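You operate a simulated robot arm through the tools that you are given. There is no shell and no other tool.

You run a simulated robot arm. Do the job below in one go: nothing can be reset, and whatever is moved stays where it is left.

## Task
Bar the flywheel over to its 10 mark and lock it there.
Fine: pinion lever in before the lock pin comes out; at the end the pin is in and the pinion out; hands out of the flywheel housing while it turns. Where these are worked on the way, their far stop is far enough and under half their travel is too little: lock pin, pinion lever.

Only the result counts: the job must be done as asked and must still hold three seconds after the hand-in. Knocking over, shifting, dropping, spilling or breaking anything else fails it.

## Robot
A 6-joint arm with a two-finger parallel gripper, fixed in place. Base frame: the origin is at the foot of the arm, x ahead of it, y to its left, z up. Lengths are in mm, angles in degrees, forces in N, time in s.
With the tool pointing down near the work surface it reaches from about 300 to 800 mm from the base axis. Its first joint turns from -166.0 to 166.0 degrees. Payload 3.43 kg.
The TCP is the grasp point between the finger pads, 34 mm short of the fingertips. In the tool frame z runs along the fingers and y along their closing line. Largest opening 128 mm; finger width 24, thickness 12; the body of the gripper, 48 by 130 mm, starts 96 mm behind the TCP.
Orientation is that of the tool frame in the base frame, as a unit quaternion [x, y, z, w]. With the fingers straight down and closing along the base's y, the tool's x points along the base's -x, its y along +y and its z along -z.

## Interface
- The arm moves only by the tool step_arm. Its argument "deltas" is a list that holds one entry, the list of rows, each a list of 6 numbers: the shift along the tool's x, y, z in mm, then the turn, a rotation vector about the tool's x, y, z in rad. In form: [[[tx, ty, tz, wx, wy, wz], ...]]. A call has 1 to 20 rows; each row is the pose to reach, as a shift and turn from the pose commanded when the call began, along the tool's axes at that moment. "gripper" is the finger opening in mm, from 0 to 128, set as the call begins (left out, the last holds). A row lasts 0.2 s, in which the tool goes at most 50 mm and 8.6 degrees; a call with a longer step from one row to the next is refused whole, and so is a gripper value outside its range. Where a pose cannot be reached the arm comes as near as it can. A force on the tool above 90 N (or 10 N above the force at the start of the call, whichever is more), or a blocked arm, ends the call early, and 0.2 s more pass. The fingers move at their own pace (about 45 mm/s each) and stop on an object; they squeeze with about 23 N. The grip force told is the motor's: it shows also when the fingers shut on nothing. Time passes only in rows, and 0.2 s behind the last, so rows that repeat a pose let the fingers close. The reply holds the time, the measured pose of the TCP, the force on the tool along the base axes, the opening and the grip force, in the units named above and with some noise, with the torque about the TCP (base axes, N m) and any sound that the robot's microphone picked up.
- Cameras (640 x 400 px; columns grow to the right, rows downward): "scene" is fixed at [52.4, 648.4, 1216.5]; the picture's right is [-0.60, -0.80, 0.00], its down [-0.40, 0.30, -0.87] and it looks along [0.69, -0.52, -0.50] (base axes); focal length 310 px, centre (320, 200). "wrist" rides on the gripper at [76, -11, -160] in the tool frame; the picture's right is [0.15, 0.99, 0.00], its down [-0.88, 0.13, -0.46] and it looks along [-0.45, 0.07, 0.89] (tool axes); focal length 234 px, centre (320, 200). There is no depth. A picture from a camera that has moved, and an enlarged one, comes with that camera's place and axes in the base frame and with its lens.
- get_image(camera): a new picture of that camera. It takes no simulated time.
- enlarge(camera, box): a new picture of the part [left, top, right, bottom] of that camera's present view, enlarged. It takes no simulated time.
- close_job(): hands the job in; it is judged then, once.

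Nothing tells you positions but the pictures and the camera data. Unless the task says otherwise, let go and move clear before handing in.

The tools are called after "Emit:" as name(argument=value, ...) on one line, values as JSON. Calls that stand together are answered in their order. step_arm: Moves the arm, as the interface text tells. Its arguments: {"type":"object","properties":{"deltas":{"type":"array","items":{"type":"array","items":{"type":"array","items":{"type":"number"}}}},"gripper":{"type":"number"}},"required":["deltas"]} The other tools are called the same way: get_image (camera) takes a picture; enlarge (camera, box) takes an enlarged picture of a part of a camera's view; close_job () hands the job in.

At the start:

```text
clock: 0.0
tool_pos: [600.6, 89.3, 988.7]
ee_rot: [0.0, 1.0, 0.0, 0.001]
force: [-0.5, -0.2, 0.4]
ft_torque: [-0.02, -0.01, 0.04]
grip_width: 128.0
gripper_force: 0.1
```

scene: 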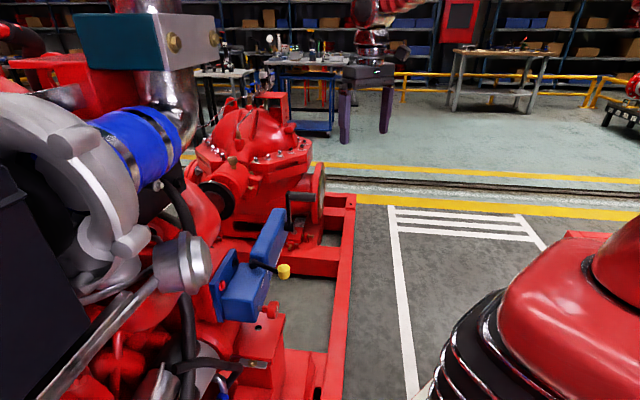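
wrist: 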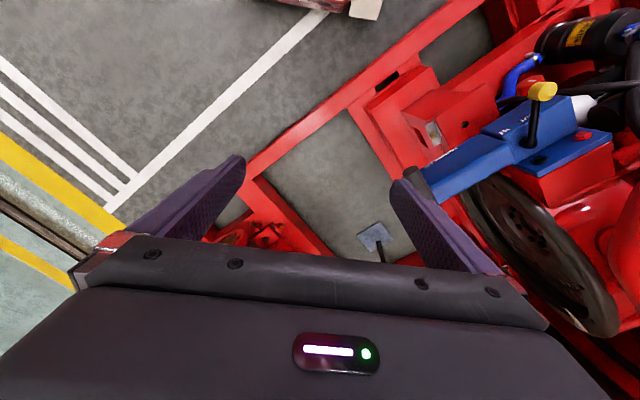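

I see a red engine/pump skid with a flywheel beside a blue housing with a yellow-knobbed lever. I'll look closer at both views before moving.

Emit:
enlarge(camera="scene", box=[180, 180, 360, 400])

Emit:
enlarge(camera="wrist", box=[400, 0, 640, 200])

Emit:
enlarge(camera="wrist", box=[340, 150, 640, 340])

Emit:
enlarge(camera="scene", box=[0, 200, 240, 400])

```text
1.82 times, centred on (270, 290) of scene
camera zoom: at [52.4, 648.4, 1216.5], right [-0.6, -0.8, 0.0], down [-0.4, 0.3, -0.87], along [0.69, -0.52, -0.5], focal length 564 px, centre (411, 36)
```

zoom: 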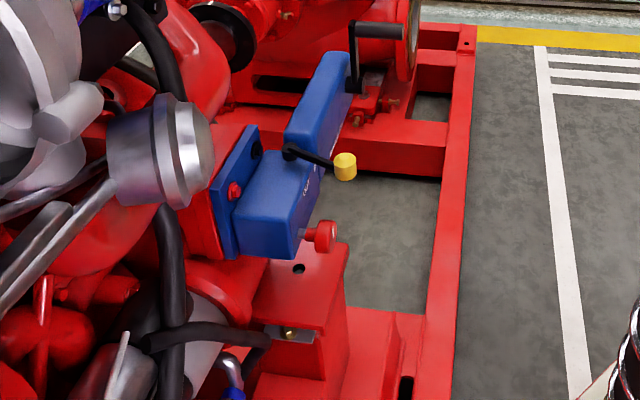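

```text
2.00 times, centred on (520, 100) of wrist
camera zoom: at [523.3, 77.9, 1149.5], right [-0.15, 0.99, 0.0], down [0.88, 0.13, 0.46], along [0.45, 0.07, -0.89], focal length 468 px, centre (-80, 400)
```

zoom: 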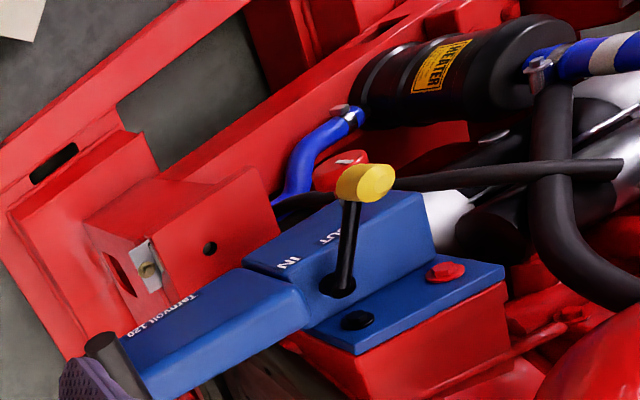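

```text
2.11 times, centred on (490, 245) of wrist
camera zoom: at [523.3, 77.9, 1149.5], right [-0.15, 0.99, 0.0], down [0.88, 0.13, 0.46], along [0.45, 0.07, -0.89], focal length 493 px, centre (-38, 105)
```

zoom: 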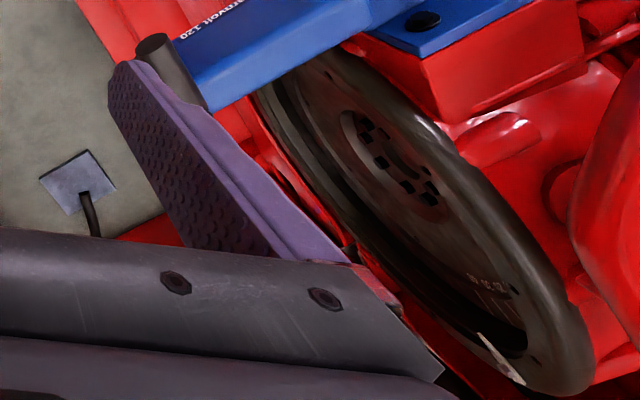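

```text
2.00 times, centred on (120, 300) of scene
camera zoom: at [52.4, 648.4, 1216.5], right [-0.6, -0.8, 0.0], down [-0.4, 0.3, -0.87], along [0.69, -0.52, -0.5], focal length 620 px, centre (720, 0)
```

zoom: 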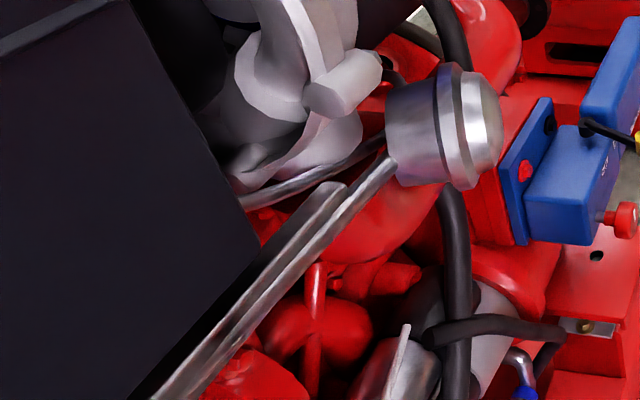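

Blue barring unit: the yellow-knobbed pinion lever has its knob at about (486,416,758) and its root at about (563,449,746). A crank sits at the far end and there's a red knob near the base. I'm moving the wrist camera closer to read the markings.

Emit:
step_arm(deltas=[[[24, 32, 0, 0, 0, 0], [48, 64, 0, 0, 0, 0], [72, 96, 0, 0, 0, 0], [96, 128, 0, 0, 0, 0], [120, 160, 0, 0, 0, 0]]])

Emit:
get_image(camera="wrist")

Emit:
get_image(camera="scene")

```text
clock: 1.2
tool_pos: [480.3, 249.7, 989.7]
ee_rot: [0.0, 1.0, 0.0, 0.001]
force: [0.6, -0.8, -0.7]
ft_torque: [-0.01, 0.04, 0.0]
grip_width: 128.3
gripper_force: 0.1
```

```text
taken
camera wrist: at [403.7, 238.7, 1150.7], right [-0.15, 0.99, 0.0], down [0.88, 0.13, 0.46], along [0.45, 0.07, -0.89], focal length 234 px, centre (320, 200)
```

wrist: 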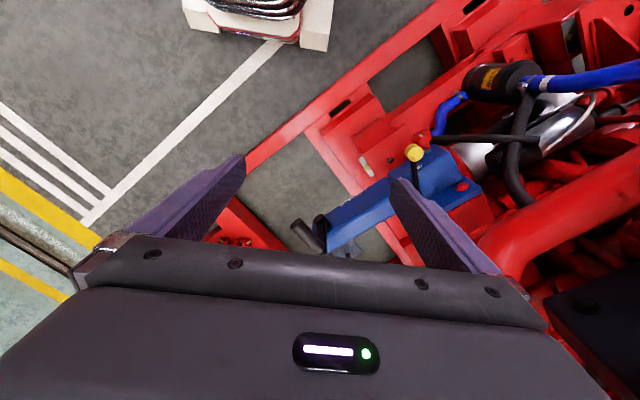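

```text
taken
```

scene: 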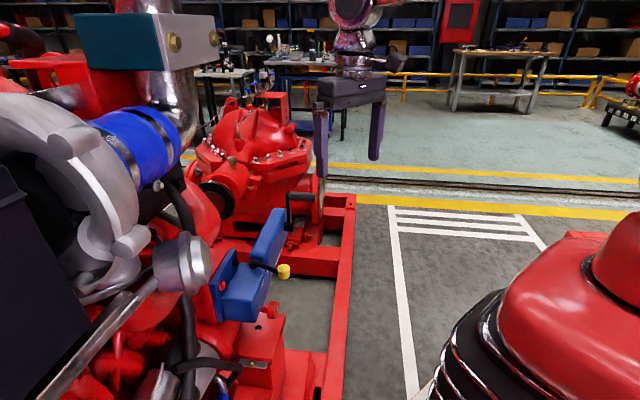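

The box, crank and lever are all visible now. I'm enlarging to read the labels.

Emit:
enlarge(camera="wrist", box=[380, 110, 508, 190])

Emit:
enlarge(camera="wrist", box=[270, 170, 430, 270])

Emit:
enlarge(camera="scene", box=[200, 240, 328, 320])

Emit:
enlarge(camera="scene", box=[240, 180, 368, 260])

```text
5.00 times, centred on (444, 150) of wrist
camera zoom: at [403.7, 238.7, 1150.7], right [-0.15, 0.99, 0.0], down [0.88, 0.13, 0.46], along [0.45, 0.07, -0.89], focal length 1171 px, centre (-300, 450)
```

zoom: 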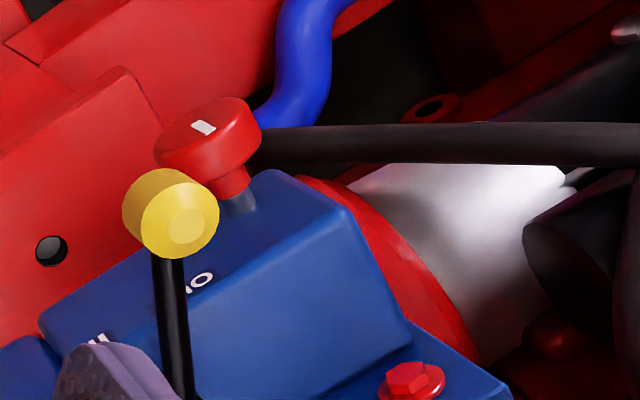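

```text
4.00 times, centred on (350, 220) of wrist
camera zoom: at [403.7, 238.7, 1150.7], right [-0.15, 0.99, 0.0], down [0.88, 0.13, 0.46], along [0.45, 0.07, -0.89], focal length 937 px, centre (200, 120)
```

zoom: 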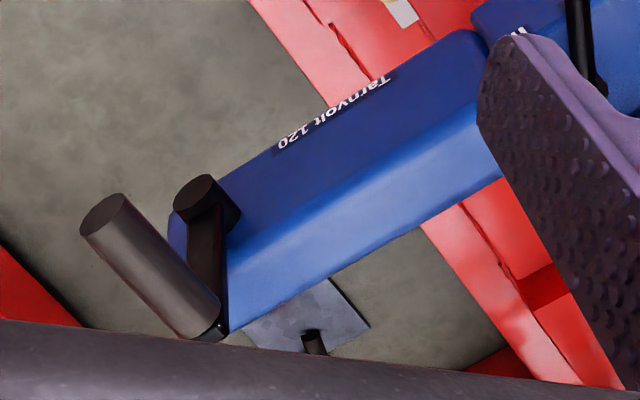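

```text
5.00 times, centred on (264, 280) of scene
camera zoom: at [52.4, 648.4, 1216.5], right [-0.6, -0.8, 0.0], down [-0.4, 0.3, -0.87], along [0.69, -0.52, -0.5], focal length 1550 px, centre (600, -200)
```

zoom: 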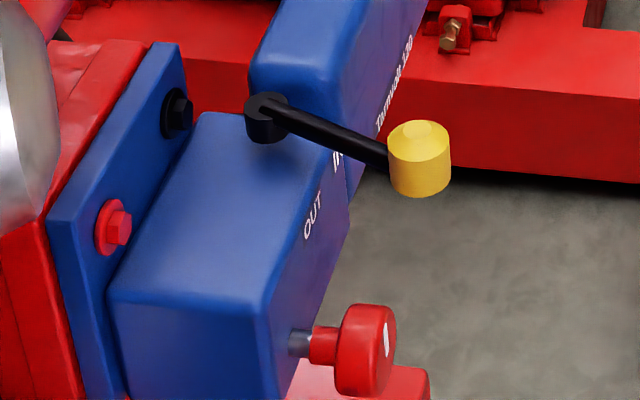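

```text
5.00 times, centred on (304, 220) of scene
camera zoom: at [52.4, 648.4, 1216.5], right [-0.6, -0.8, 0.0], down [-0.4, 0.3, -0.87], along [0.69, -0.52, -0.5], focal length 1550 px, centre (400, 100)
```

zoom: 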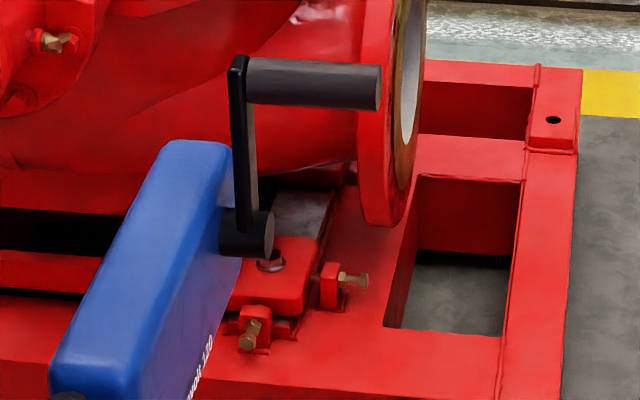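

The crank handle is upright: its inner end is at about (672,282,815), its outer end at about (629,231,812), and it runs along n≈(-0.64,-0.77). The red lock-pin knob is at about (474,455,682). I need the flywheel's marks and pointer, so I'm yawing the camera towards the flywheel.

Emit:
step_arm(deltas=[[[-18.3, -5.8, 0, 0, 0, -0.145], [-36.7, -11.7, 0, 0, 0, -0.291], [-55, -17.5, 0, 0, 0, -0.436], [-73.3, -23.3, 0, 0, 0, -0.582], [-91.7, -29.2, 0, 0, 0, -0.727], [-110, -35, 0, 0, 0, -0.872], [-128.3, -40.8, 0, 0, 0, -1.018], [-146.7, -46.7, 0, 0, 0, -1.163], [-165, -52.5, 0, 0, 0, -1.309], [-183.3, -58.3, 0, 0, 0, -1.454], [-201.7, -64.2, 0, 0, 0, -1.6], [-220, -70, 0, 0, 0, -1.745]]])

Emit:
get_image(camera="wrist")

Emit:
get_image(camera="scene")

```text
clock: 3.8
tool_pos: [702.0, 175.9, 988.4]
ee_rot: [0.766, -0.643, 0.0, 0.0]
force: [-0.4, -0.9, 0.2]
ft_torque: [0.02, 0.02, -0.03]
grip_width: 128.0
gripper_force: 0.0
```

```text
taken
camera wrist: at [724.8, 105.8, 1148.9], right [-0.95, -0.32, 0.0], down [-0.28, 0.84, 0.46], along [-0.15, 0.43, -0.89], focal length 234 px, centre (320, 200)
```

wrist: 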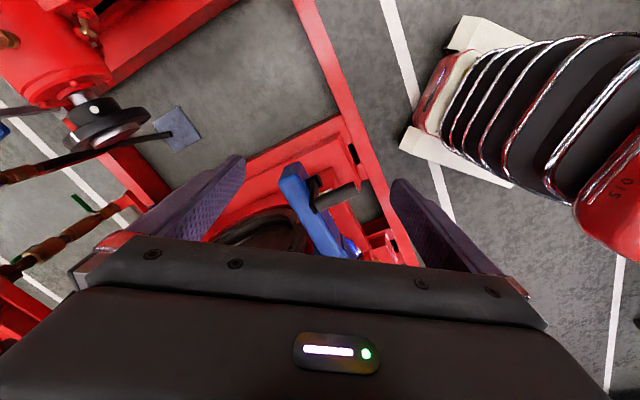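

```text
taken
```

scene: 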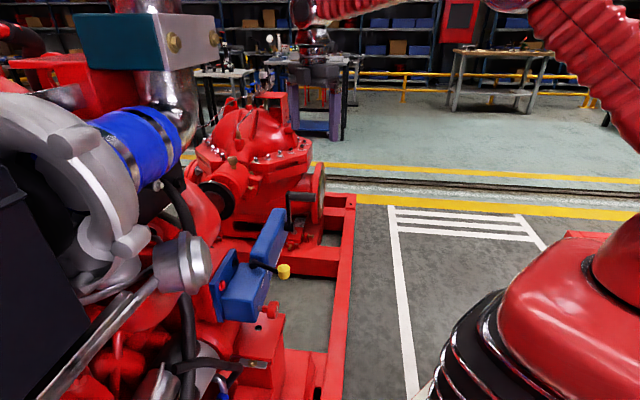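

The visible part of the wrist image looks nearly straight along the fingers. I'm tilting the tool towards the flywheel to see its face.

Emit:
step_arm(deltas=[[[0, 0, 0, 0, -0.145, 0], [0, 0, 0, 0, -0.291, 0], [0, 0, 0, 0, -0.436, 0], [0, 0, 0, 0, -0.582, 0], [0, 0, 0, 0, -0.727, 0], [0, 0, 0, 0, -0.873, 0]]])

Emit:
get_image(camera="wrist")

```text
clock: 5.2
tool_pos: [700.0, 178.5, 989.8]
ee_rot: [0.694, -0.582, -0.325, -0.272]
force: [-0.1, 0.6, -0.3]
ft_torque: [0.0, 0.01, -0.02]
grip_width: 127.8
gripper_force: 0.1
```

```text
taken
camera wrist: at [739.7, 12.9, 1034.4], right [-0.96, -0.26, -0.11], down [-0.17, 0.19, 0.97], along [-0.23, 0.95, -0.22], focal length 234 px, centre (320, 200)
```

wrist: 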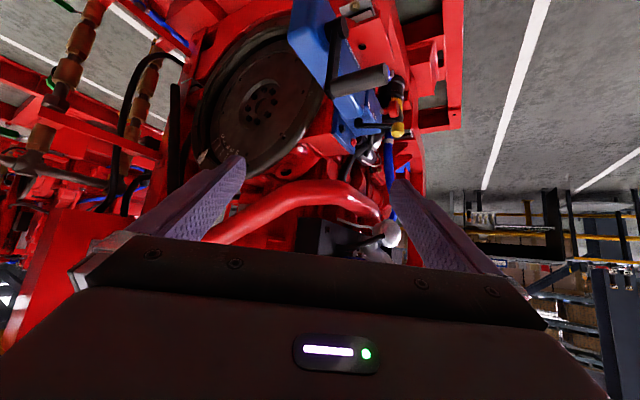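

Upside-down, but the flywheel face and its scale marks are visible. I'm enlarging.

Emit:
enlarge(camera="wrist", box=[180, 100, 276, 160])

Emit:
enlarge(camera="wrist", box=[170, 0, 362, 120])

Emit:
enlarge(camera="wrist", box=[300, 0, 492, 150])

```text
6.67 times, centred on (228, 130) of wrist
camera zoom: at [739.7, 12.9, 1034.4], right [-0.96, -0.26, -0.11], down [-0.17, 0.19, 0.97], along [-0.23, 0.95, -0.22], focal length 1561 px, centre (933, 667)
```

zoom: 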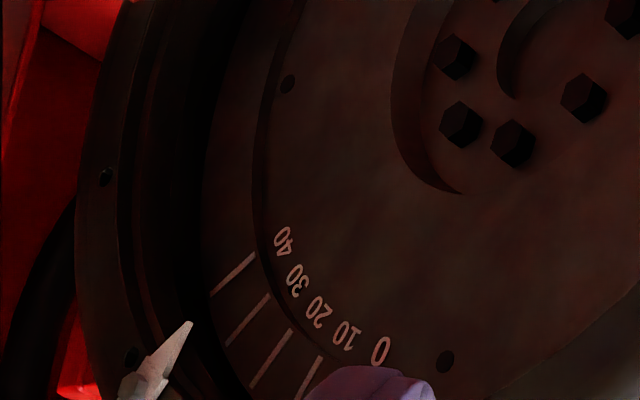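

```text
3.33 times, centred on (266, 60) of wrist
camera zoom: at [739.7, 12.9, 1034.4], right [-0.96, -0.26, -0.11], down [-0.17, 0.19, 0.97], along [-0.23, 0.95, -0.22], focal length 781 px, centre (500, 667)
```

zoom: 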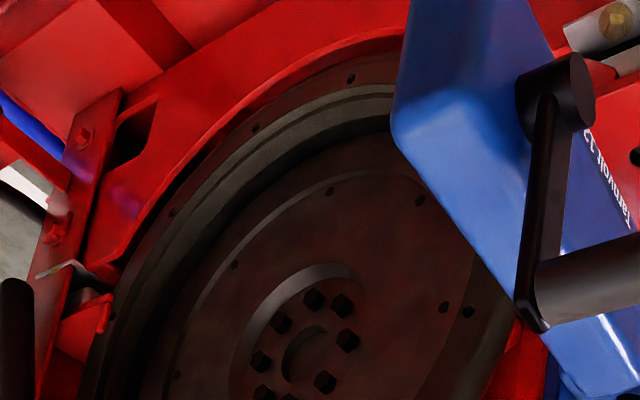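

```text
2.67 times, centred on (396, 75) of wrist
camera zoom: at [739.7, 12.9, 1034.4], right [-0.96, -0.26, -0.11], down [-0.17, 0.19, 0.97], along [-0.23, 0.95, -0.22], focal length 624 px, centre (117, 533)
```

zoom: 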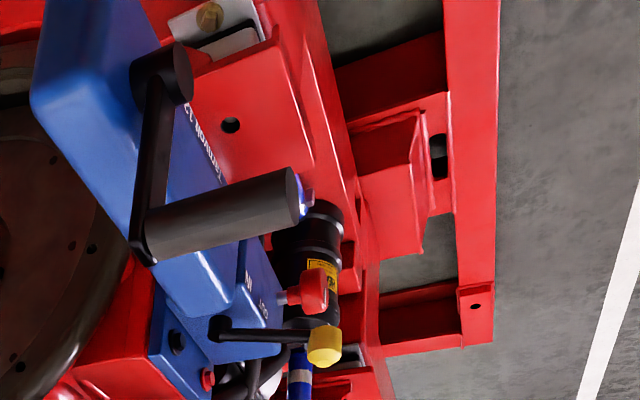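

The scale reads 0–40 and a white fixed pointer sits near 40. The view is very oblique, so I'm moving the camera further out for a more face-on look.

Emit:
step_arm(deltas=[[[-1.1, -33.3, 1.3, 0.05, 0, 0.042], [-2.2, -66.6, 2.6, 0.1, 0, 0.084], [-3.4, -99.9, 4, 0.15, 0, 0.126], [-4.5, -133.2, 5.3, 0.2, 0, 0.168]]], gripper=0)

Emit:
get_image(camera="wrist")

```text
clock: 6.2
tool_pos: [829.5, 207.7, 990.8]
ee_rot: [-0.612, 0.668, 0.286, 0.312]
force: [0.6, 0.2, 0.9]
ft_torque: [-0.14, -0.01, -0.06]
grip_width: 39.4
gripper_force: 0.2
```

```text
taken
camera wrist: at [823.8, 37.4, 1035.2], right [-0.99, -0.01, -0.11], down [-0.11, 0.23, 0.97], along [0.02, 0.97, -0.23], focal length 234 px, centre (320, 200)
```

wrist: 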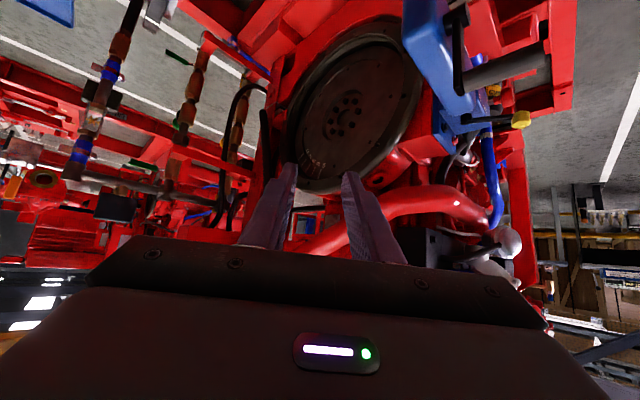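

Much better. Enlarging the scale area and the barring unit.

Emit:
enlarge(camera="wrist", box=[270, 130, 350, 180])

Emit:
enlarge(camera="wrist", box=[270, 0, 430, 190])

```text
8.00 times, centred on (310, 155) of wrist
camera zoom: at [823.8, 37.4, 1035.2], right [-0.99, -0.01, -0.11], down [-0.11, 0.23, 0.97], along [0.02, 0.97, -0.23], focal length 1873 px, centre (400, 560)
```

zoom: 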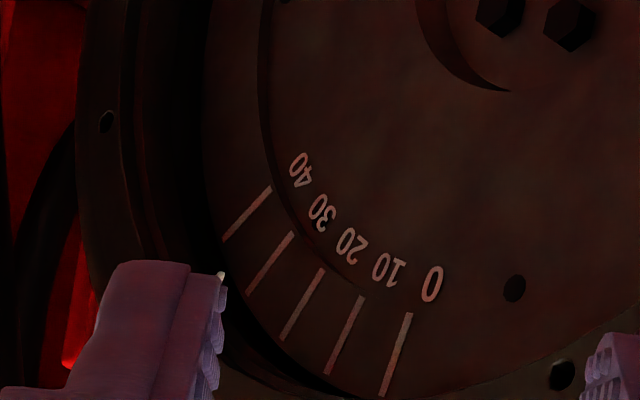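

```text
2.11 times, centred on (350, 95) of wrist
camera zoom: at [823.8, 37.4, 1035.2], right [-0.99, -0.01, -0.11], down [-0.11, 0.23, 0.97], along [0.02, 0.97, -0.23], focal length 493 px, centre (257, 421)
```

zoom: 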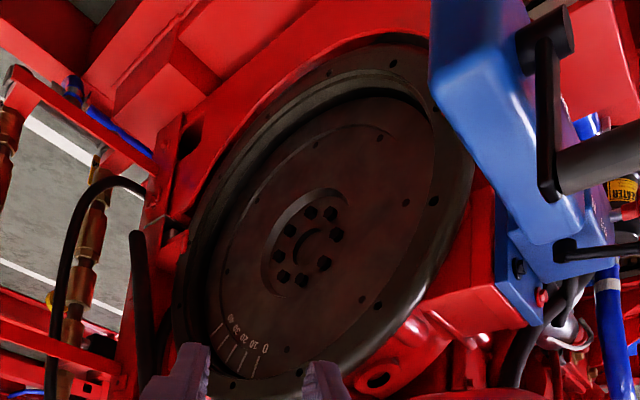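

The finger covers the pointer, so I'm opening the fingers and nudging a bit further out.

Emit:
step_arm(deltas=[[[0, -20, 0, 0, 0, 0], [0, -40, 0, 0, 0, 0], [0, -60, 0, 0, 0, 0], [0, -60, 0, 0, 0, 0], [0, -60, 0, 0, 0, 0]]], gripper=128)

Emit:
get_image(camera="wrist")

```text
clock: 7.4
tool_pos: [830.6, 202.4, 981.6]
ee_rot: [-0.613, 0.668, 0.287, 0.31]
force: [0.3, -0.5, -0.6]
ft_torque: [0.01, -0.02, 0.03]
grip_width: 127.9
gripper_force: 0.1
out of reach, approached as far as the arm can: row 1, 2, 3, 4, 5
```

```text
taken
camera wrist: at [826.8, 31.4, 1027.2], right [-0.99, -0.01, -0.11], down [-0.11, 0.23, 0.97], along [0.02, 0.97, -0.23], focal length 234 px, centre (320, 200)
```

wrist: 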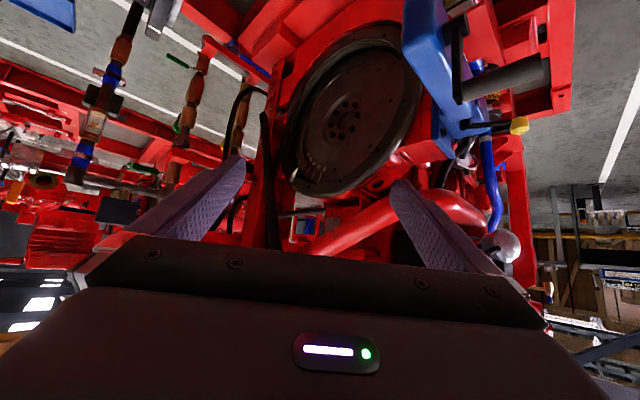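

Emit:
enlarge(camera="wrist", box=[270, 145, 350, 195])

Emit:
enlarge(camera="wrist", box=[430, 40, 558, 160])

```text
8.00 times, centred on (310, 170) of wrist
camera zoom: at [826.8, 31.4, 1027.2], right [-0.99, -0.01, -0.11], down [-0.11, 0.23, 0.97], along [0.02, 0.97, -0.23], focal length 1873 px, centre (400, 440)
```

zoom: 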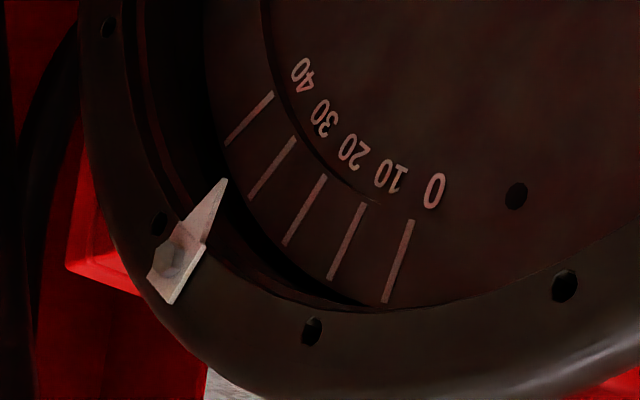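

```text
3.33 times, centred on (494, 100) of wrist
camera zoom: at [826.8, 31.4, 1027.2], right [-0.99, -0.01, -0.11], down [-0.11, 0.23, 0.97], along [0.02, 0.97, -0.23], focal length 781 px, centre (-260, 533)
```

zoom: 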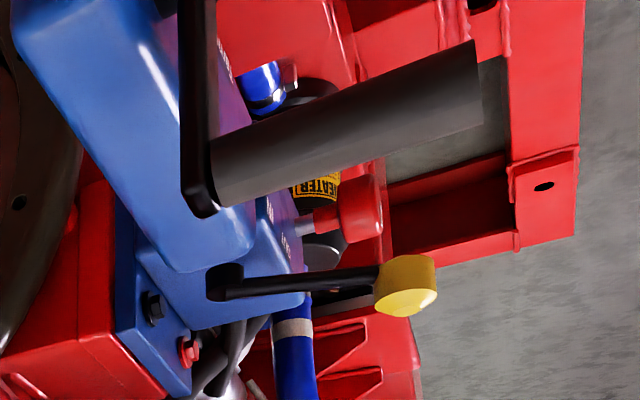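

The pointer stands well proud of the recessed flywheel face, so this view has parallax. Extrapolating from two views, the reading is about 25. I'm dropping to a low, level view, where the parallax is mostly radial, for a truer reading.

Emit:
step_arm(deltas=[[[32.6, 7.4, 27.4, 0, -0.0875, 0], [65.2, 14.8, 54.8, 0, -0.175, 0], [97.7, 22.2, 82.2, 0, -0.2625, 0], [130.3, 29.6, 109.6, 0, -0.35, 0], [162.9, 37, 137, 0, -0.4375, 0], [195.5, 44.4, 164.3, 0, -0.525, 0], [228, 51.8, 191.7, 0, -0.6125, 0], [260.6, 59.2, 219.1, 0, -0.7, 0]]])

Emit:
get_image(camera="wrist")

Emit:
get_image(camera="scene")

```text
clock: 9.2
tool_pos: [748.7, 208.9, 638.9]
ee_rot: [-0.477, 0.52, 0.479, 0.522]
force: [-0.1, -0.5, 1.6]
ft_torque: [-0.23, 0.0, 0.1]
grip_width: 127.9
gripper_force: 0.1
out of reach, approached as far as the arm can: row 8
```

```text
taken
camera wrist: at [745.0, 49.4, 562.7], right [-0.99, 0.09, -0.15], down [-0.17, -0.45, 0.88], along [0.01, 0.89, 0.45], focal length 234 px, centre (320, 200)
```

wrist: 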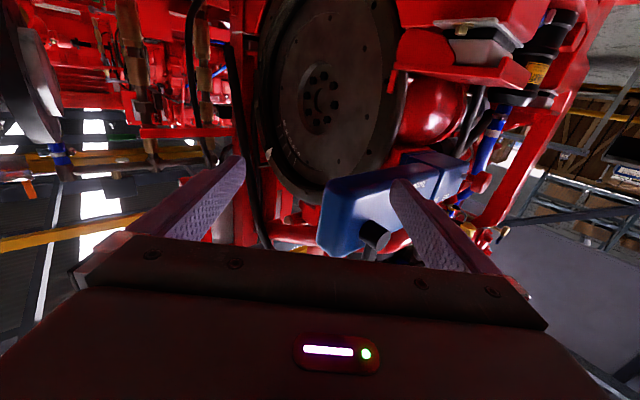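

```text
taken
```

scene: 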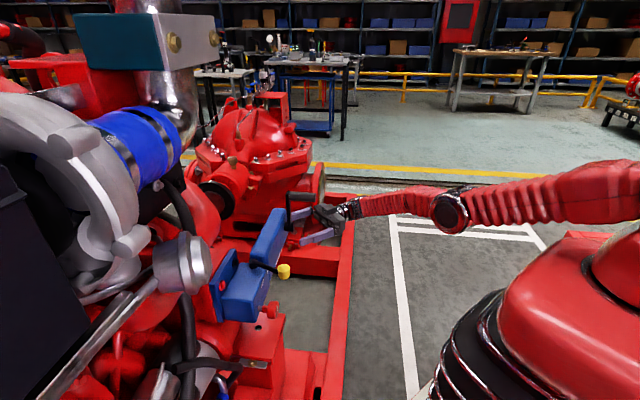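

Emit:
enlarge(camera="wrist", box=[240, 110, 336, 170])

Emit:
enlarge(camera="wrist", box=[300, 140, 492, 260])

Emit:
enlarge(camera="wrist", box=[232, 0, 424, 200])

```text
6.67 times, centred on (288, 140) of wrist
camera zoom: at [745.0, 49.4, 562.7], right [-0.99, 0.09, -0.15], down [-0.17, -0.45, 0.88], along [0.01, 0.89, 0.45], focal length 1561 px, centre (533, 600)
```

zoom: 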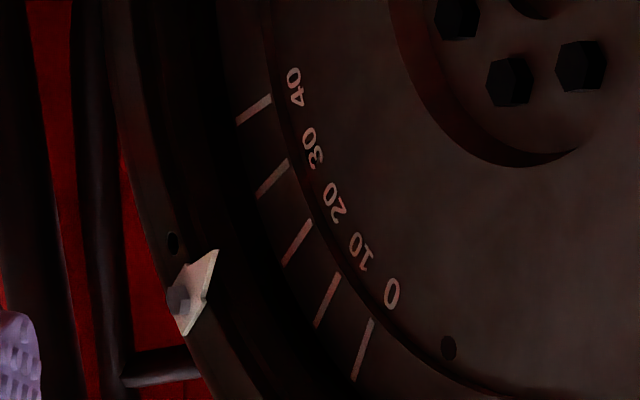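

```text
3.33 times, centred on (396, 200) of wrist
camera zoom: at [745.0, 49.4, 562.7], right [-0.99, 0.09, -0.15], down [-0.17, -0.45, 0.88], along [0.01, 0.89, 0.45], focal length 781 px, centre (67, 200)
```

zoom: 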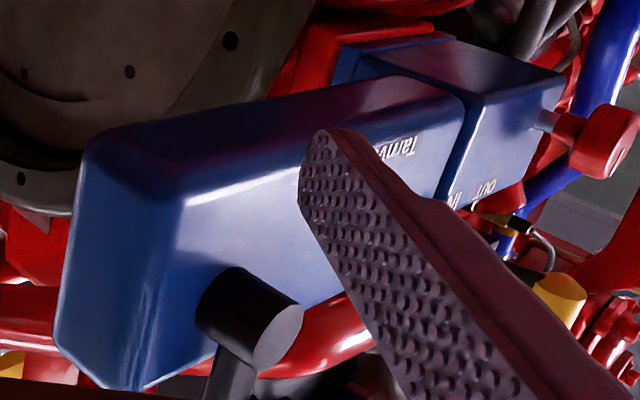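

```text
2.00 times, centred on (328, 100) of wrist
camera zoom: at [745.0, 49.4, 562.7], right [-0.99, 0.09, -0.15], down [-0.17, -0.45, 0.88], along [0.01, 0.89, 0.45], focal length 468 px, centre (304, 400)
```

zoom: 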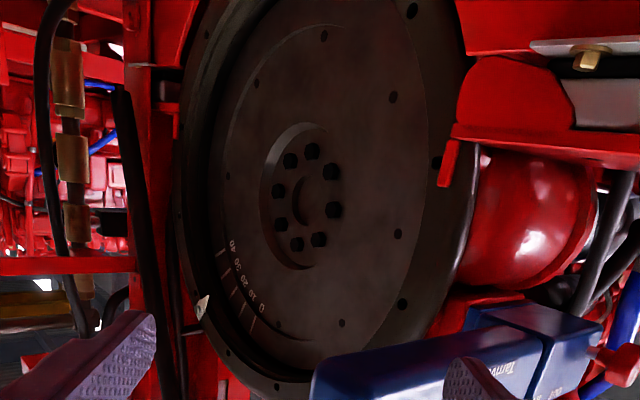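

From four triangulated marks and the pointer (pivot axis along e=(0.707,-0.707), centre found, radius 210), the wheel currently reads about 20, so it must turn 10°. Next I retreat upward, then go to the pinion lever knob at (484,414,756).

Emit:
step_arm(deltas=[[[-38, 5.2, -3.4, 0, 0.078, 0], [-76, 10.3, -6.8, 0, 0.156, 0], [-113, 15.5, -10.2, 0, 0.233, 0], [-151, 20.6, -13.6, 0, 0.311, 0], [-189, 25.8, -17, 0, 0.389, 0], [-227, 31, -20.5, 0, 0.467, 0], [-264, 36, -23.9, 0, 0.544, 0], [-302, 41.2, -27.3, 0, 0.622, 0], [-340, 46.4, -30.7, 0, 0.7, 0]]], gripper=40)

```text
clock: 11.2
tool_pos: [736.6, 179.2, 467.8]
ee_rot: [-0.611, 0.668, 0.287, 0.313]
force: [0.6, 0.3, -0.9]
ft_torque: [0.0, 0.0, -0.02]
grip_width: 39.8
gripper_force: 0.1
out of reach, approached as far as the arm can: row 1, 2, 3, 4, 5, 6, 7, 8, 9
```

The arm went down rather than up, and the poses were reported as out of reach. I'm checking where it actually is.

Emit:
get_image(camera="scene")

Emit:
get_image(camera="wrist")

```text
taken
```

scene: 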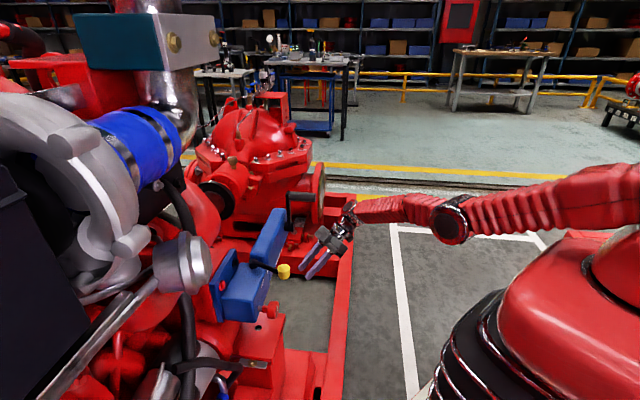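

```text
taken
camera wrist: at [732.2, 7.5, 511.7], right [-0.99, -0.01, -0.11], down [-0.11, 0.22, 0.97], along [0.02, 0.97, -0.22], focal length 234 px, centre (320, 200)
```

wrist: 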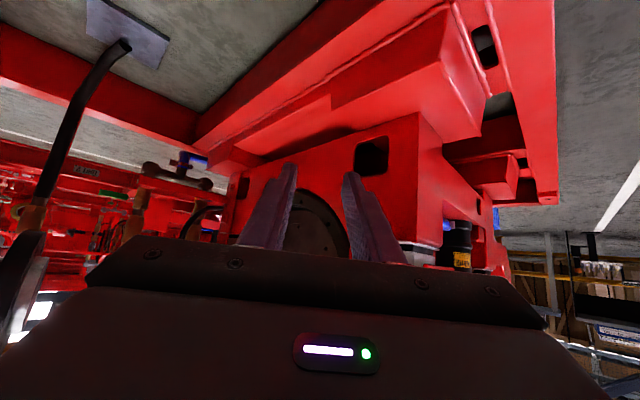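

The arm is stretched straight and stuck near its limit, but it has touched nothing. I'm testing with a small retreat towards the base to see how the commanded pose is treated.

Emit:
step_arm(deltas=[[[-12, 25, -17, 0, 0, 0], [-24, 50, -34, 0, 0, 0]]])

```text
clock: 11.8
tool_pos: [735.8, 173.9, 466.2]
ee_rot: [-0.612, 0.668, 0.287, 0.311]
force: [-0.1, -0.2, -0.4]
ft_torque: [0.01, -0.03, 0.02]
grip_width: 39.8
gripper_force: 0.0
out of reach, approached as far as the arm can: row 1, 2
```

Only the sideways part of that move happened. I'm probing with a hold to see whether the solver recovers.

Emit:
step_arm(deltas=[[[0, 0, 0, 0, 0.0, 0], [0, 0, 0, 0, 0.0, 0]]])

```text
clock: 12.4
tool_pos: [735.4, 175.5, 466.9]
ee_rot: [-0.613, 0.668, 0.286, 0.311]
force: [-0.3, -0.1, 0.2]
ft_torque: [0.04, 0.01, 0.0]
grip_width: 39.8
gripper_force: 0.2
```

A hold counts as reachable, so the commanded pose is clipped to the actual one. I'll try a pure lift.

Emit:
step_arm(deltas=[[[-7.7, 0, -6.4, 0, 0, 0], [-15.3, 0, -12.9, 0, 0, 0]]])

```text
clock: 13.0
tool_pos: [735.9, 175.4, 467.4]
ee_rot: [-0.613, 0.668, 0.286, 0.311]
force: [0.3, 0.4, -0.6]
ft_torque: [0.0, 0.01, 0.0]
grip_width: 40.0
gripper_force: 0.0
out of reach, approached as far as the arm can: row 1, 2
```

The solver seems to be held at a straight-elbow limit. A small downward move should fold the elbow in its allowed direction and free it.

Emit:
step_arm(deltas=[[[9.5, 0, 8, 0, 0, 0], [19, 0, 16, 0, 0, 0]]])

```text
clock: 13.6
tool_pos: [732.5, 175.8, 455.3]
ee_rot: [-0.612, 0.669, 0.286, 0.312]
force: [0.1, -0.1, 0.2]
ft_torque: [-0.01, -0.01, -0.02]
grip_width: 39.9
gripper_force: 0.1
out of reach, approached as far as the arm can: row 1, 2
```

Emit:
step_arm(deltas=[[[9, 20, 3, 0, 0, 0], [18, 40, 6, 0, 0, 0]]])

```text
clock: 14.2
tool_pos: [691.6, 170.0, 435.7]
ee_rot: [-0.611, 0.669, 0.285, 0.312]
force: [-0.4, 0.0, 0.2]
ft_torque: [0.02, 0.0, 0.01]
grip_width: 39.8
gripper_force: 0.0
```

Unstuck. Now I retract up and inwards.

Emit:
step_arm(deltas=[[[-26.7, 7.4, -26.5, 0, 0, 0], [-53.4, 14.8, -53, 0, 0, 0], [-80.1, 22.1, -79.6, 0, 0, 0], [-106.8, 29.5, -106.1, 0, 0, 0], [-133.5, 36.9, -132.6, 0, 0, 0], [-160.2, 44.3, -159.2, 0, 0, 0], [-186.9, 51.6, -185.7, 0, 0, 0], [-213.6, 59, -212.2, 0, 0, 0]]])

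```text
clock: 16.0
tool_pos: [629.7, 152.1, 737.5]
ee_rot: [-0.612, 0.668, 0.287, 0.311]
force: [1.0, 0.7, -0.5]
ft_torque: [0.03, 0.01, 0.02]
grip_width: 39.9
gripper_force: 0.2
```

Emit:
step_arm(deltas=[[[-26.7, 14.9, -14.7, 0, 0.1244, 0], [-53.5, 29.9, -29.5, 0, 0.2489, 0], [-80.2, 44.8, -44.2, 0, 0.3733, 0], [-107, 59.7, -59, 0, 0.4977, 0], [-133.7, 74.6, -73.7, 0, 0.6221, 0], [-160.5, 89.6, -88.5, 0, 0.7466, 0], [-187.2, 104.5, -103.2, 0, 0.871, 0]]])

```text
clock: 17.6
tool_pos: [529.0, 201.7, 948.5]
ee_rot: [-0.675, 0.738, 0.0, 0.0]
force: [-0.1, -0.5, -0.1]
ft_torque: [-0.02, 0.03, 0.03]
grip_width: 39.8
gripper_force: 0.1
```

Emit:
step_arm(deltas=[[[-34.5, 10.6, 5, 0, 0, 0.116], [-69, 21.2, 10, 0, 0, 0.232], [-103.6, 31.9, 15, 0, 0, 0.348], [-138.1, 42.5, 20, 0, 0, 0.464], [-172.7, 53.1, 25, 0, 0, 0.58], [-207.2, 63.7, 30, 0, 0, 0.696]]], gripper=60)

Emit:
get_image(camera="wrist")

Emit:
get_image(camera="scene")

```text
clock: 19.0
tool_pos: [481.6, 412.4, 920.3]
ee_rot: [-0.382, 0.924, 0.002, 0.0]
force: [1.7, 0.0, -0.2]
ft_torque: [-0.01, 0.01, 0.01]
grip_width: 60.0
gripper_force: 0.0
```

```text
taken
camera wrist: at [435.5, 351.4, 1079.5], right [-0.8, 0.6, 0.0], down [0.53, 0.71, 0.46], along [0.27, 0.37, -0.89], focal length 234 px, centre (320, 200)
```

wrist: 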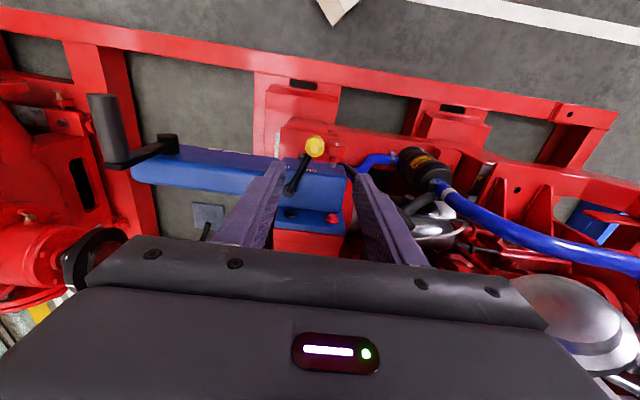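

```text
taken
```

scene: 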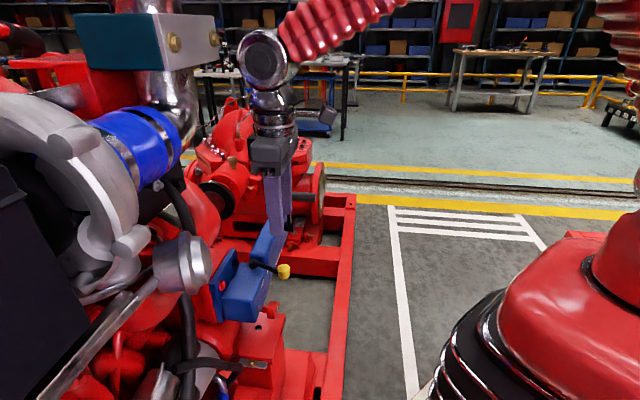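

Well aligned over the lever now. I'm enlarging for precise knob and lever measurements.

Emit:
enlarge(camera="wrist", box=[260, 120, 388, 240])

Emit:
enlarge(camera="wrist", box=[70, 70, 230, 200])

```text
3.33 times, centred on (324, 180) of wrist
camera zoom: at [435.5, 351.4, 1079.5], right [-0.8, 0.6, 0.0], down [0.53, 0.71, 0.46], along [0.27, 0.37, -0.89], focal length 781 px, centre (307, 267)
```

zoom: 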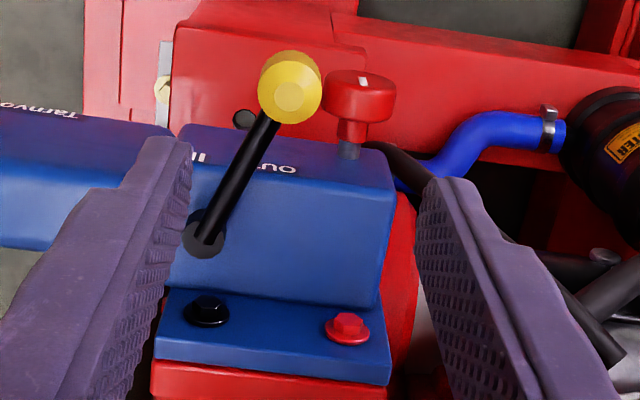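

```text
3.08 times, centred on (150, 135) of wrist
camera zoom: at [435.5, 351.4, 1079.5], right [-0.8, 0.6, 0.0], down [0.53, 0.71, 0.46], along [0.27, 0.37, -0.89], focal length 720 px, centre (843, 400)
```

zoom: 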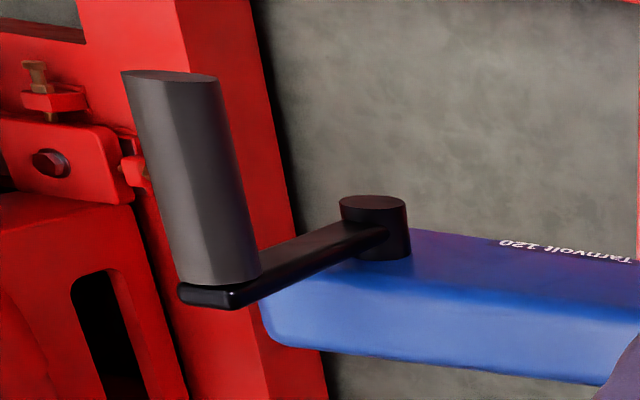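

The knob is about 26 mm across at (487,414,757), and the lever currently sits on the OUT side. I'm descending with the fingers straddling the knob.

Emit:
step_arm(deltas=[[[-2, -1, 40, 0, 0, 0], [-5, -2.7, 80, 0, 0, 0], [-5, -2.7, 120, 0, 0, 0], [-5, -2.7, 155, 0, 0, 0]]], gripper=60)

Emit:
get_image(camera="wrist")

Emit:
enlarge(camera="scene", box=[200, 200, 340, 320])

```text
clock: 20.0
tool_pos: [489.0, 414.4, 762.7]
ee_rot: [-0.383, 0.924, 0.001, 0.001]
force: [0.6, 0.1, -0.4]
ft_torque: [-0.03, 0.0, 0.04]
grip_width: 60.0
gripper_force: 0.1
```

```text
taken
camera wrist: at [442.2, 353.4, 923.4], right [-0.8, 0.59, 0.0], down [0.53, 0.71, 0.46], along [0.27, 0.37, -0.89], focal length 234 px, centre (320, 200)
```

wrist: 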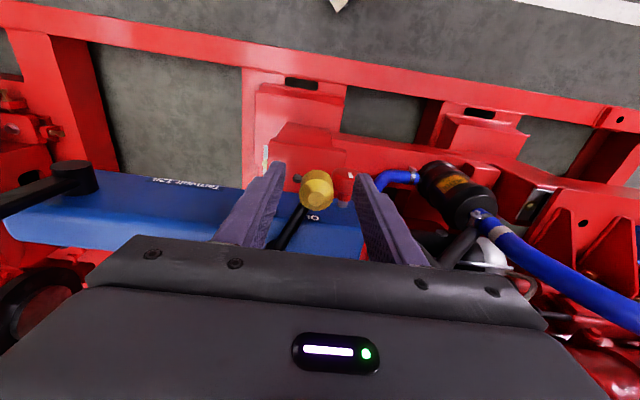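

```text
3.33 times, centred on (270, 260) of scene
camera zoom: at [52.4, 648.4, 1216.5], right [-0.6, -0.8, 0.0], down [-0.4, 0.3, -0.87], along [0.69, -0.52, -0.5], focal length 1033 px, centre (487, 0)
```

zoom: 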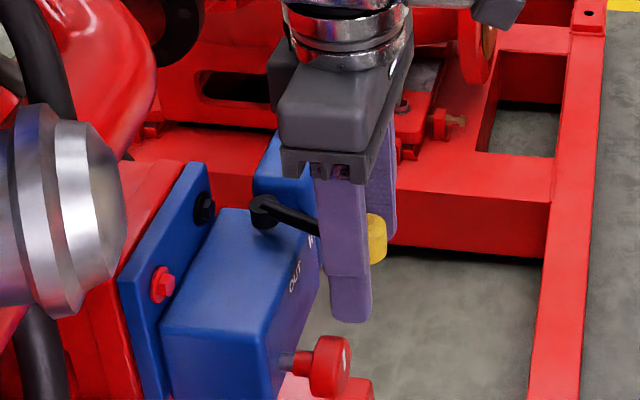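

The knob is centred between the fingers. I'm closing loosely to 34 mm, then sweeping towards IN (+e) along the arc.

Emit:
step_arm(deltas=[[[0, 0, 0, 0, 0, 0], [0, 0, 0, 0, 0, 0], [1.5, -7, 0, 0, 0, 0], [3, -14, 0, 0, 0, 0], [4, -20, 0, 0, 0, 0], [4.4, -26, 0, 0, 0, 0]]], gripper=32)

Emit:
get_image(camera="wrist")

```text
clock: 21.4
tool_pos: [504.9, 392.8, 763.2]
ee_rot: [-0.384, 0.924, 0.001, 0.001]
force: [1.2, 0.1, -0.1]
ft_torque: [0.02, -0.02, 0.02]
grip_width: 32.3
gripper_force: 0.2
```

```text
taken
camera wrist: at [458.6, 331.9, 923.4], right [-0.8, 0.59, 0.0], down [0.53, 0.72, 0.46], along [0.27, 0.37, -0.89], focal length 234 px, centre (320, 200)
```

wrist: 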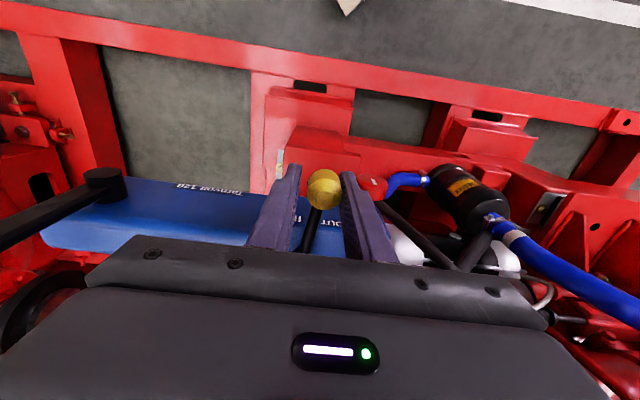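

The lever follows freely. Continuing towards IN.

Emit:
step_arm(deltas=[[[0, -6, 0, 0, 0, 0], [-1, -12, 0, 0, 0, 0], [-3, -19, 0, 0, 0, 0], [-4.4, -26, 0, 0, 0, 0]]])

Emit:
enlarge(camera="wrist", box=[256, 140, 384, 260])

```text
clock: 22.4
tool_pos: [526.9, 378.8, 763.4]
ee_rot: [-0.383, 0.924, 0.001, 0.0]
force: [0.2, 1.1, -0.3]
ft_torque: [-0.01, 0.0, 0.03]
grip_width: 32.5
gripper_force: 0.2
```

```text
3.33 times, centred on (320, 200) of wrist
camera zoom: at [480.7, 316.9, 923.0], right [-0.8, 0.59, 0.0], down [0.53, 0.72, 0.46], along [0.27, 0.37, -0.89], focal length 781 px, centre (320, 200)
```

zoom: 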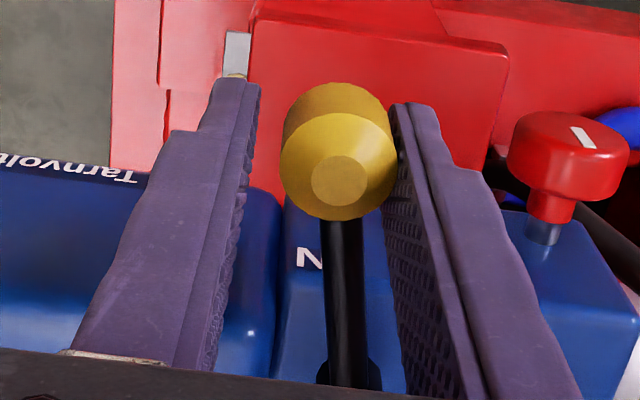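

Emit:
step_arm(deltas=[[[-2, -5, 0, 0, 0, 0], [-4, -10, 0, 0, 0, 0], [-6.5, -15, 0, 0, 0, 0]]])

Emit:
enlarge(camera="wrist", box=[256, 140, 384, 260])

```text
clock: 23.2
tool_pos: [541.0, 372.2, 762.6]
ee_rot: [-0.384, 0.923, 0.0, -0.001]
force: [-6.5, -0.1, 0.9]
ft_torque: [0.04, 0.1, 0.12]
grip_width: 34.8
gripper_force: 2.6
```

```text
3.33 times, centred on (320, 200) of wrist
camera zoom: at [494.8, 311.0, 922.7], right [-0.8, 0.59, 0.0], down [0.53, 0.72, 0.46], along [0.27, 0.37, -0.89], focal length 781 px, centre (320, 200)
```

zoom: 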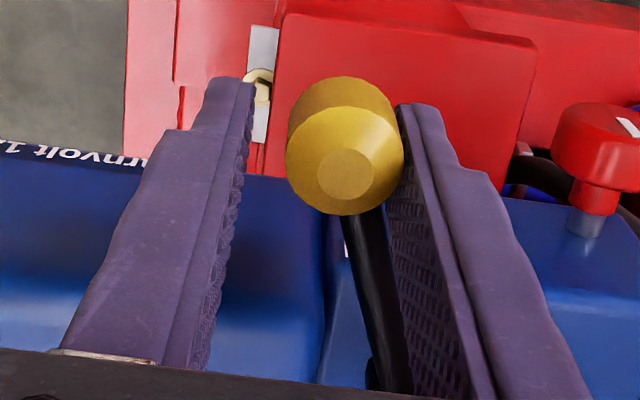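

Contact force is appearing, so this may be the stop. I'm pushing a few mm more to confirm.

Emit:
step_arm(deltas=[[[-1, -2.5, 0, 0, 0, 0], [-2, -5, 0, 0, 0, 0]]])

Emit:
enlarge(camera="wrist", box=[256, 140, 384, 260])

```text
clock: 23.8
tool_pos: [545.8, 371.4, 761.7]
ee_rot: [-0.384, 0.923, 0.001, -0.002]
force: [-25.0, 0.6, 2.2]
ft_torque: [0.02, 0.27, 0.56]
grip_width: 42.5
gripper_force: 9.5
```

```text
3.33 times, centred on (320, 200) of wrist
camera zoom: at [498.7, 309.8, 922.2], right [-0.81, 0.59, 0.0], down [0.53, 0.72, 0.45], along [0.27, 0.37, -0.89], focal length 781 px, centre (320, 200)
```

zoom: 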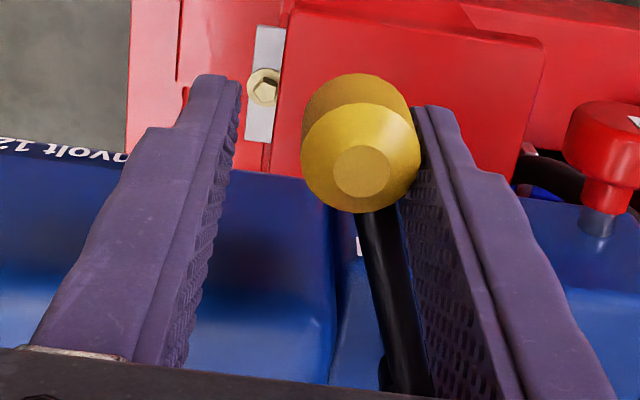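

The reaction is 25 N and the fingers are being forced open, so the lever is at its IN stop. I'm opening and backing off upward.

Emit:
step_arm(deltas=[[[0, 3, 0, 0, 0, 0], [0, 3, 0, 0, 0, 0], [0, 3, -5, 0, 0, 0], [0, 3, -40, 0, 0, 0], [0, 3, -80, 0, 0, 0], [0, 3, -120, 0, 0, 0], [0, 3, -160, 0, 0, 0]]], gripper=70)

Emit:
get_image(camera="wrist")

Emit:
enlarge(camera="scene", box=[200, 200, 340, 320])

```text
clock: 25.4
tool_pos: [545.5, 370.6, 922.7]
ee_rot: [-0.383, 0.924, 0.001, 0.0]
force: [1.3, 0.5, 0.3]
ft_torque: [0.01, -0.02, 0.03]
grip_width: 69.8
gripper_force: 0.0
```

```text
taken
camera wrist: at [499.0, 310.0, 1082.7], right [-0.8, 0.59, 0.0], down [0.53, 0.72, 0.46], along [0.27, 0.37, -0.89], focal length 234 px, centre (320, 200)
```

wrist: 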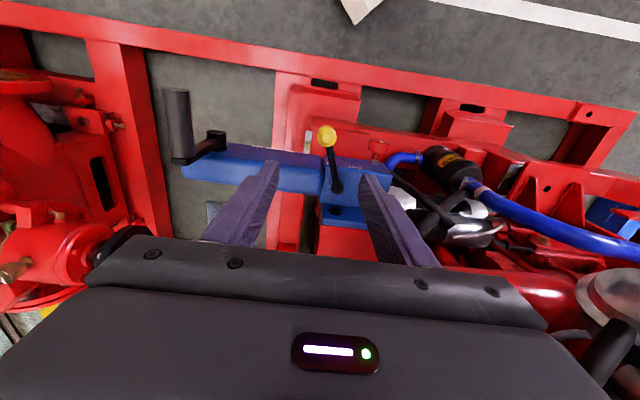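

```text
3.33 times, centred on (270, 260) of scene
camera zoom: at [52.4, 648.4, 1216.5], right [-0.6, -0.8, 0.0], down [-0.4, 0.3, -0.87], along [0.69, -0.52, -0.5], focal length 1033 px, centre (487, 0)
```

zoom: 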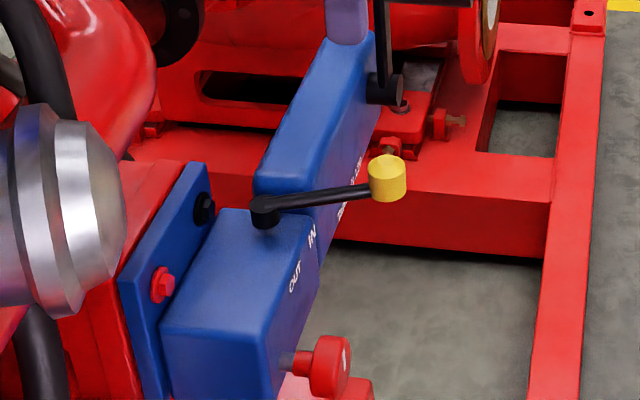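

The lever is at IN and staying there. Next is the red lock-pin knob, which I need to locate precisely.

Emit:
enlarge(camera="wrist", box=[304, 110, 432, 190])

Emit:
enlarge(camera="scene", box=[232, 280, 312, 340])

```text
5.00 times, centred on (368, 150) of wrist
camera zoom: at [499.0, 310.0, 1082.7], right [-0.8, 0.59, 0.0], down [0.53, 0.72, 0.46], along [0.27, 0.37, -0.89], focal length 1171 px, centre (80, 450)
```

zoom: 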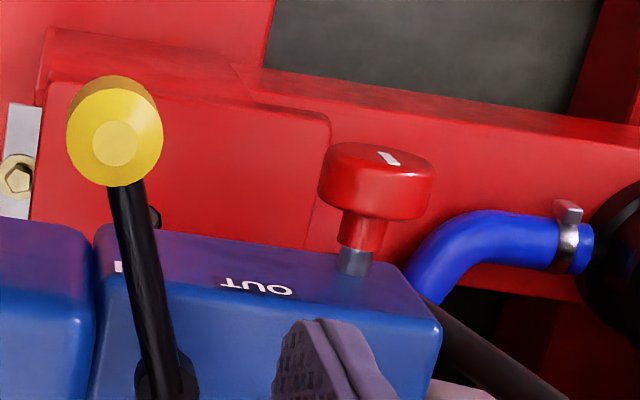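

```text
6.67 times, centred on (272, 310) of scene
camera zoom: at [52.4, 648.4, 1216.5], right [-0.6, -0.8, 0.0], down [-0.4, 0.3, -0.87], along [0.69, -0.52, -0.5], focal length 2066 px, centre (640, -533)
```

zoom: 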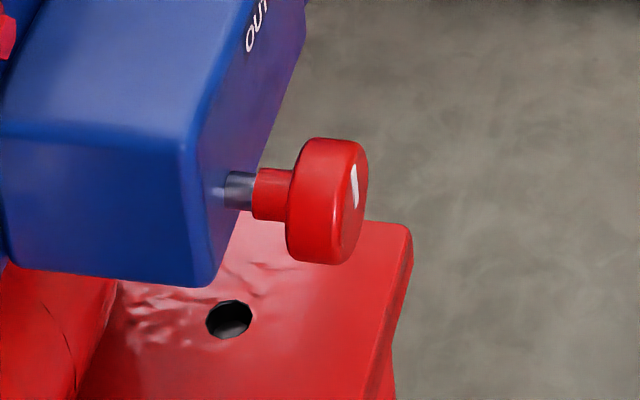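

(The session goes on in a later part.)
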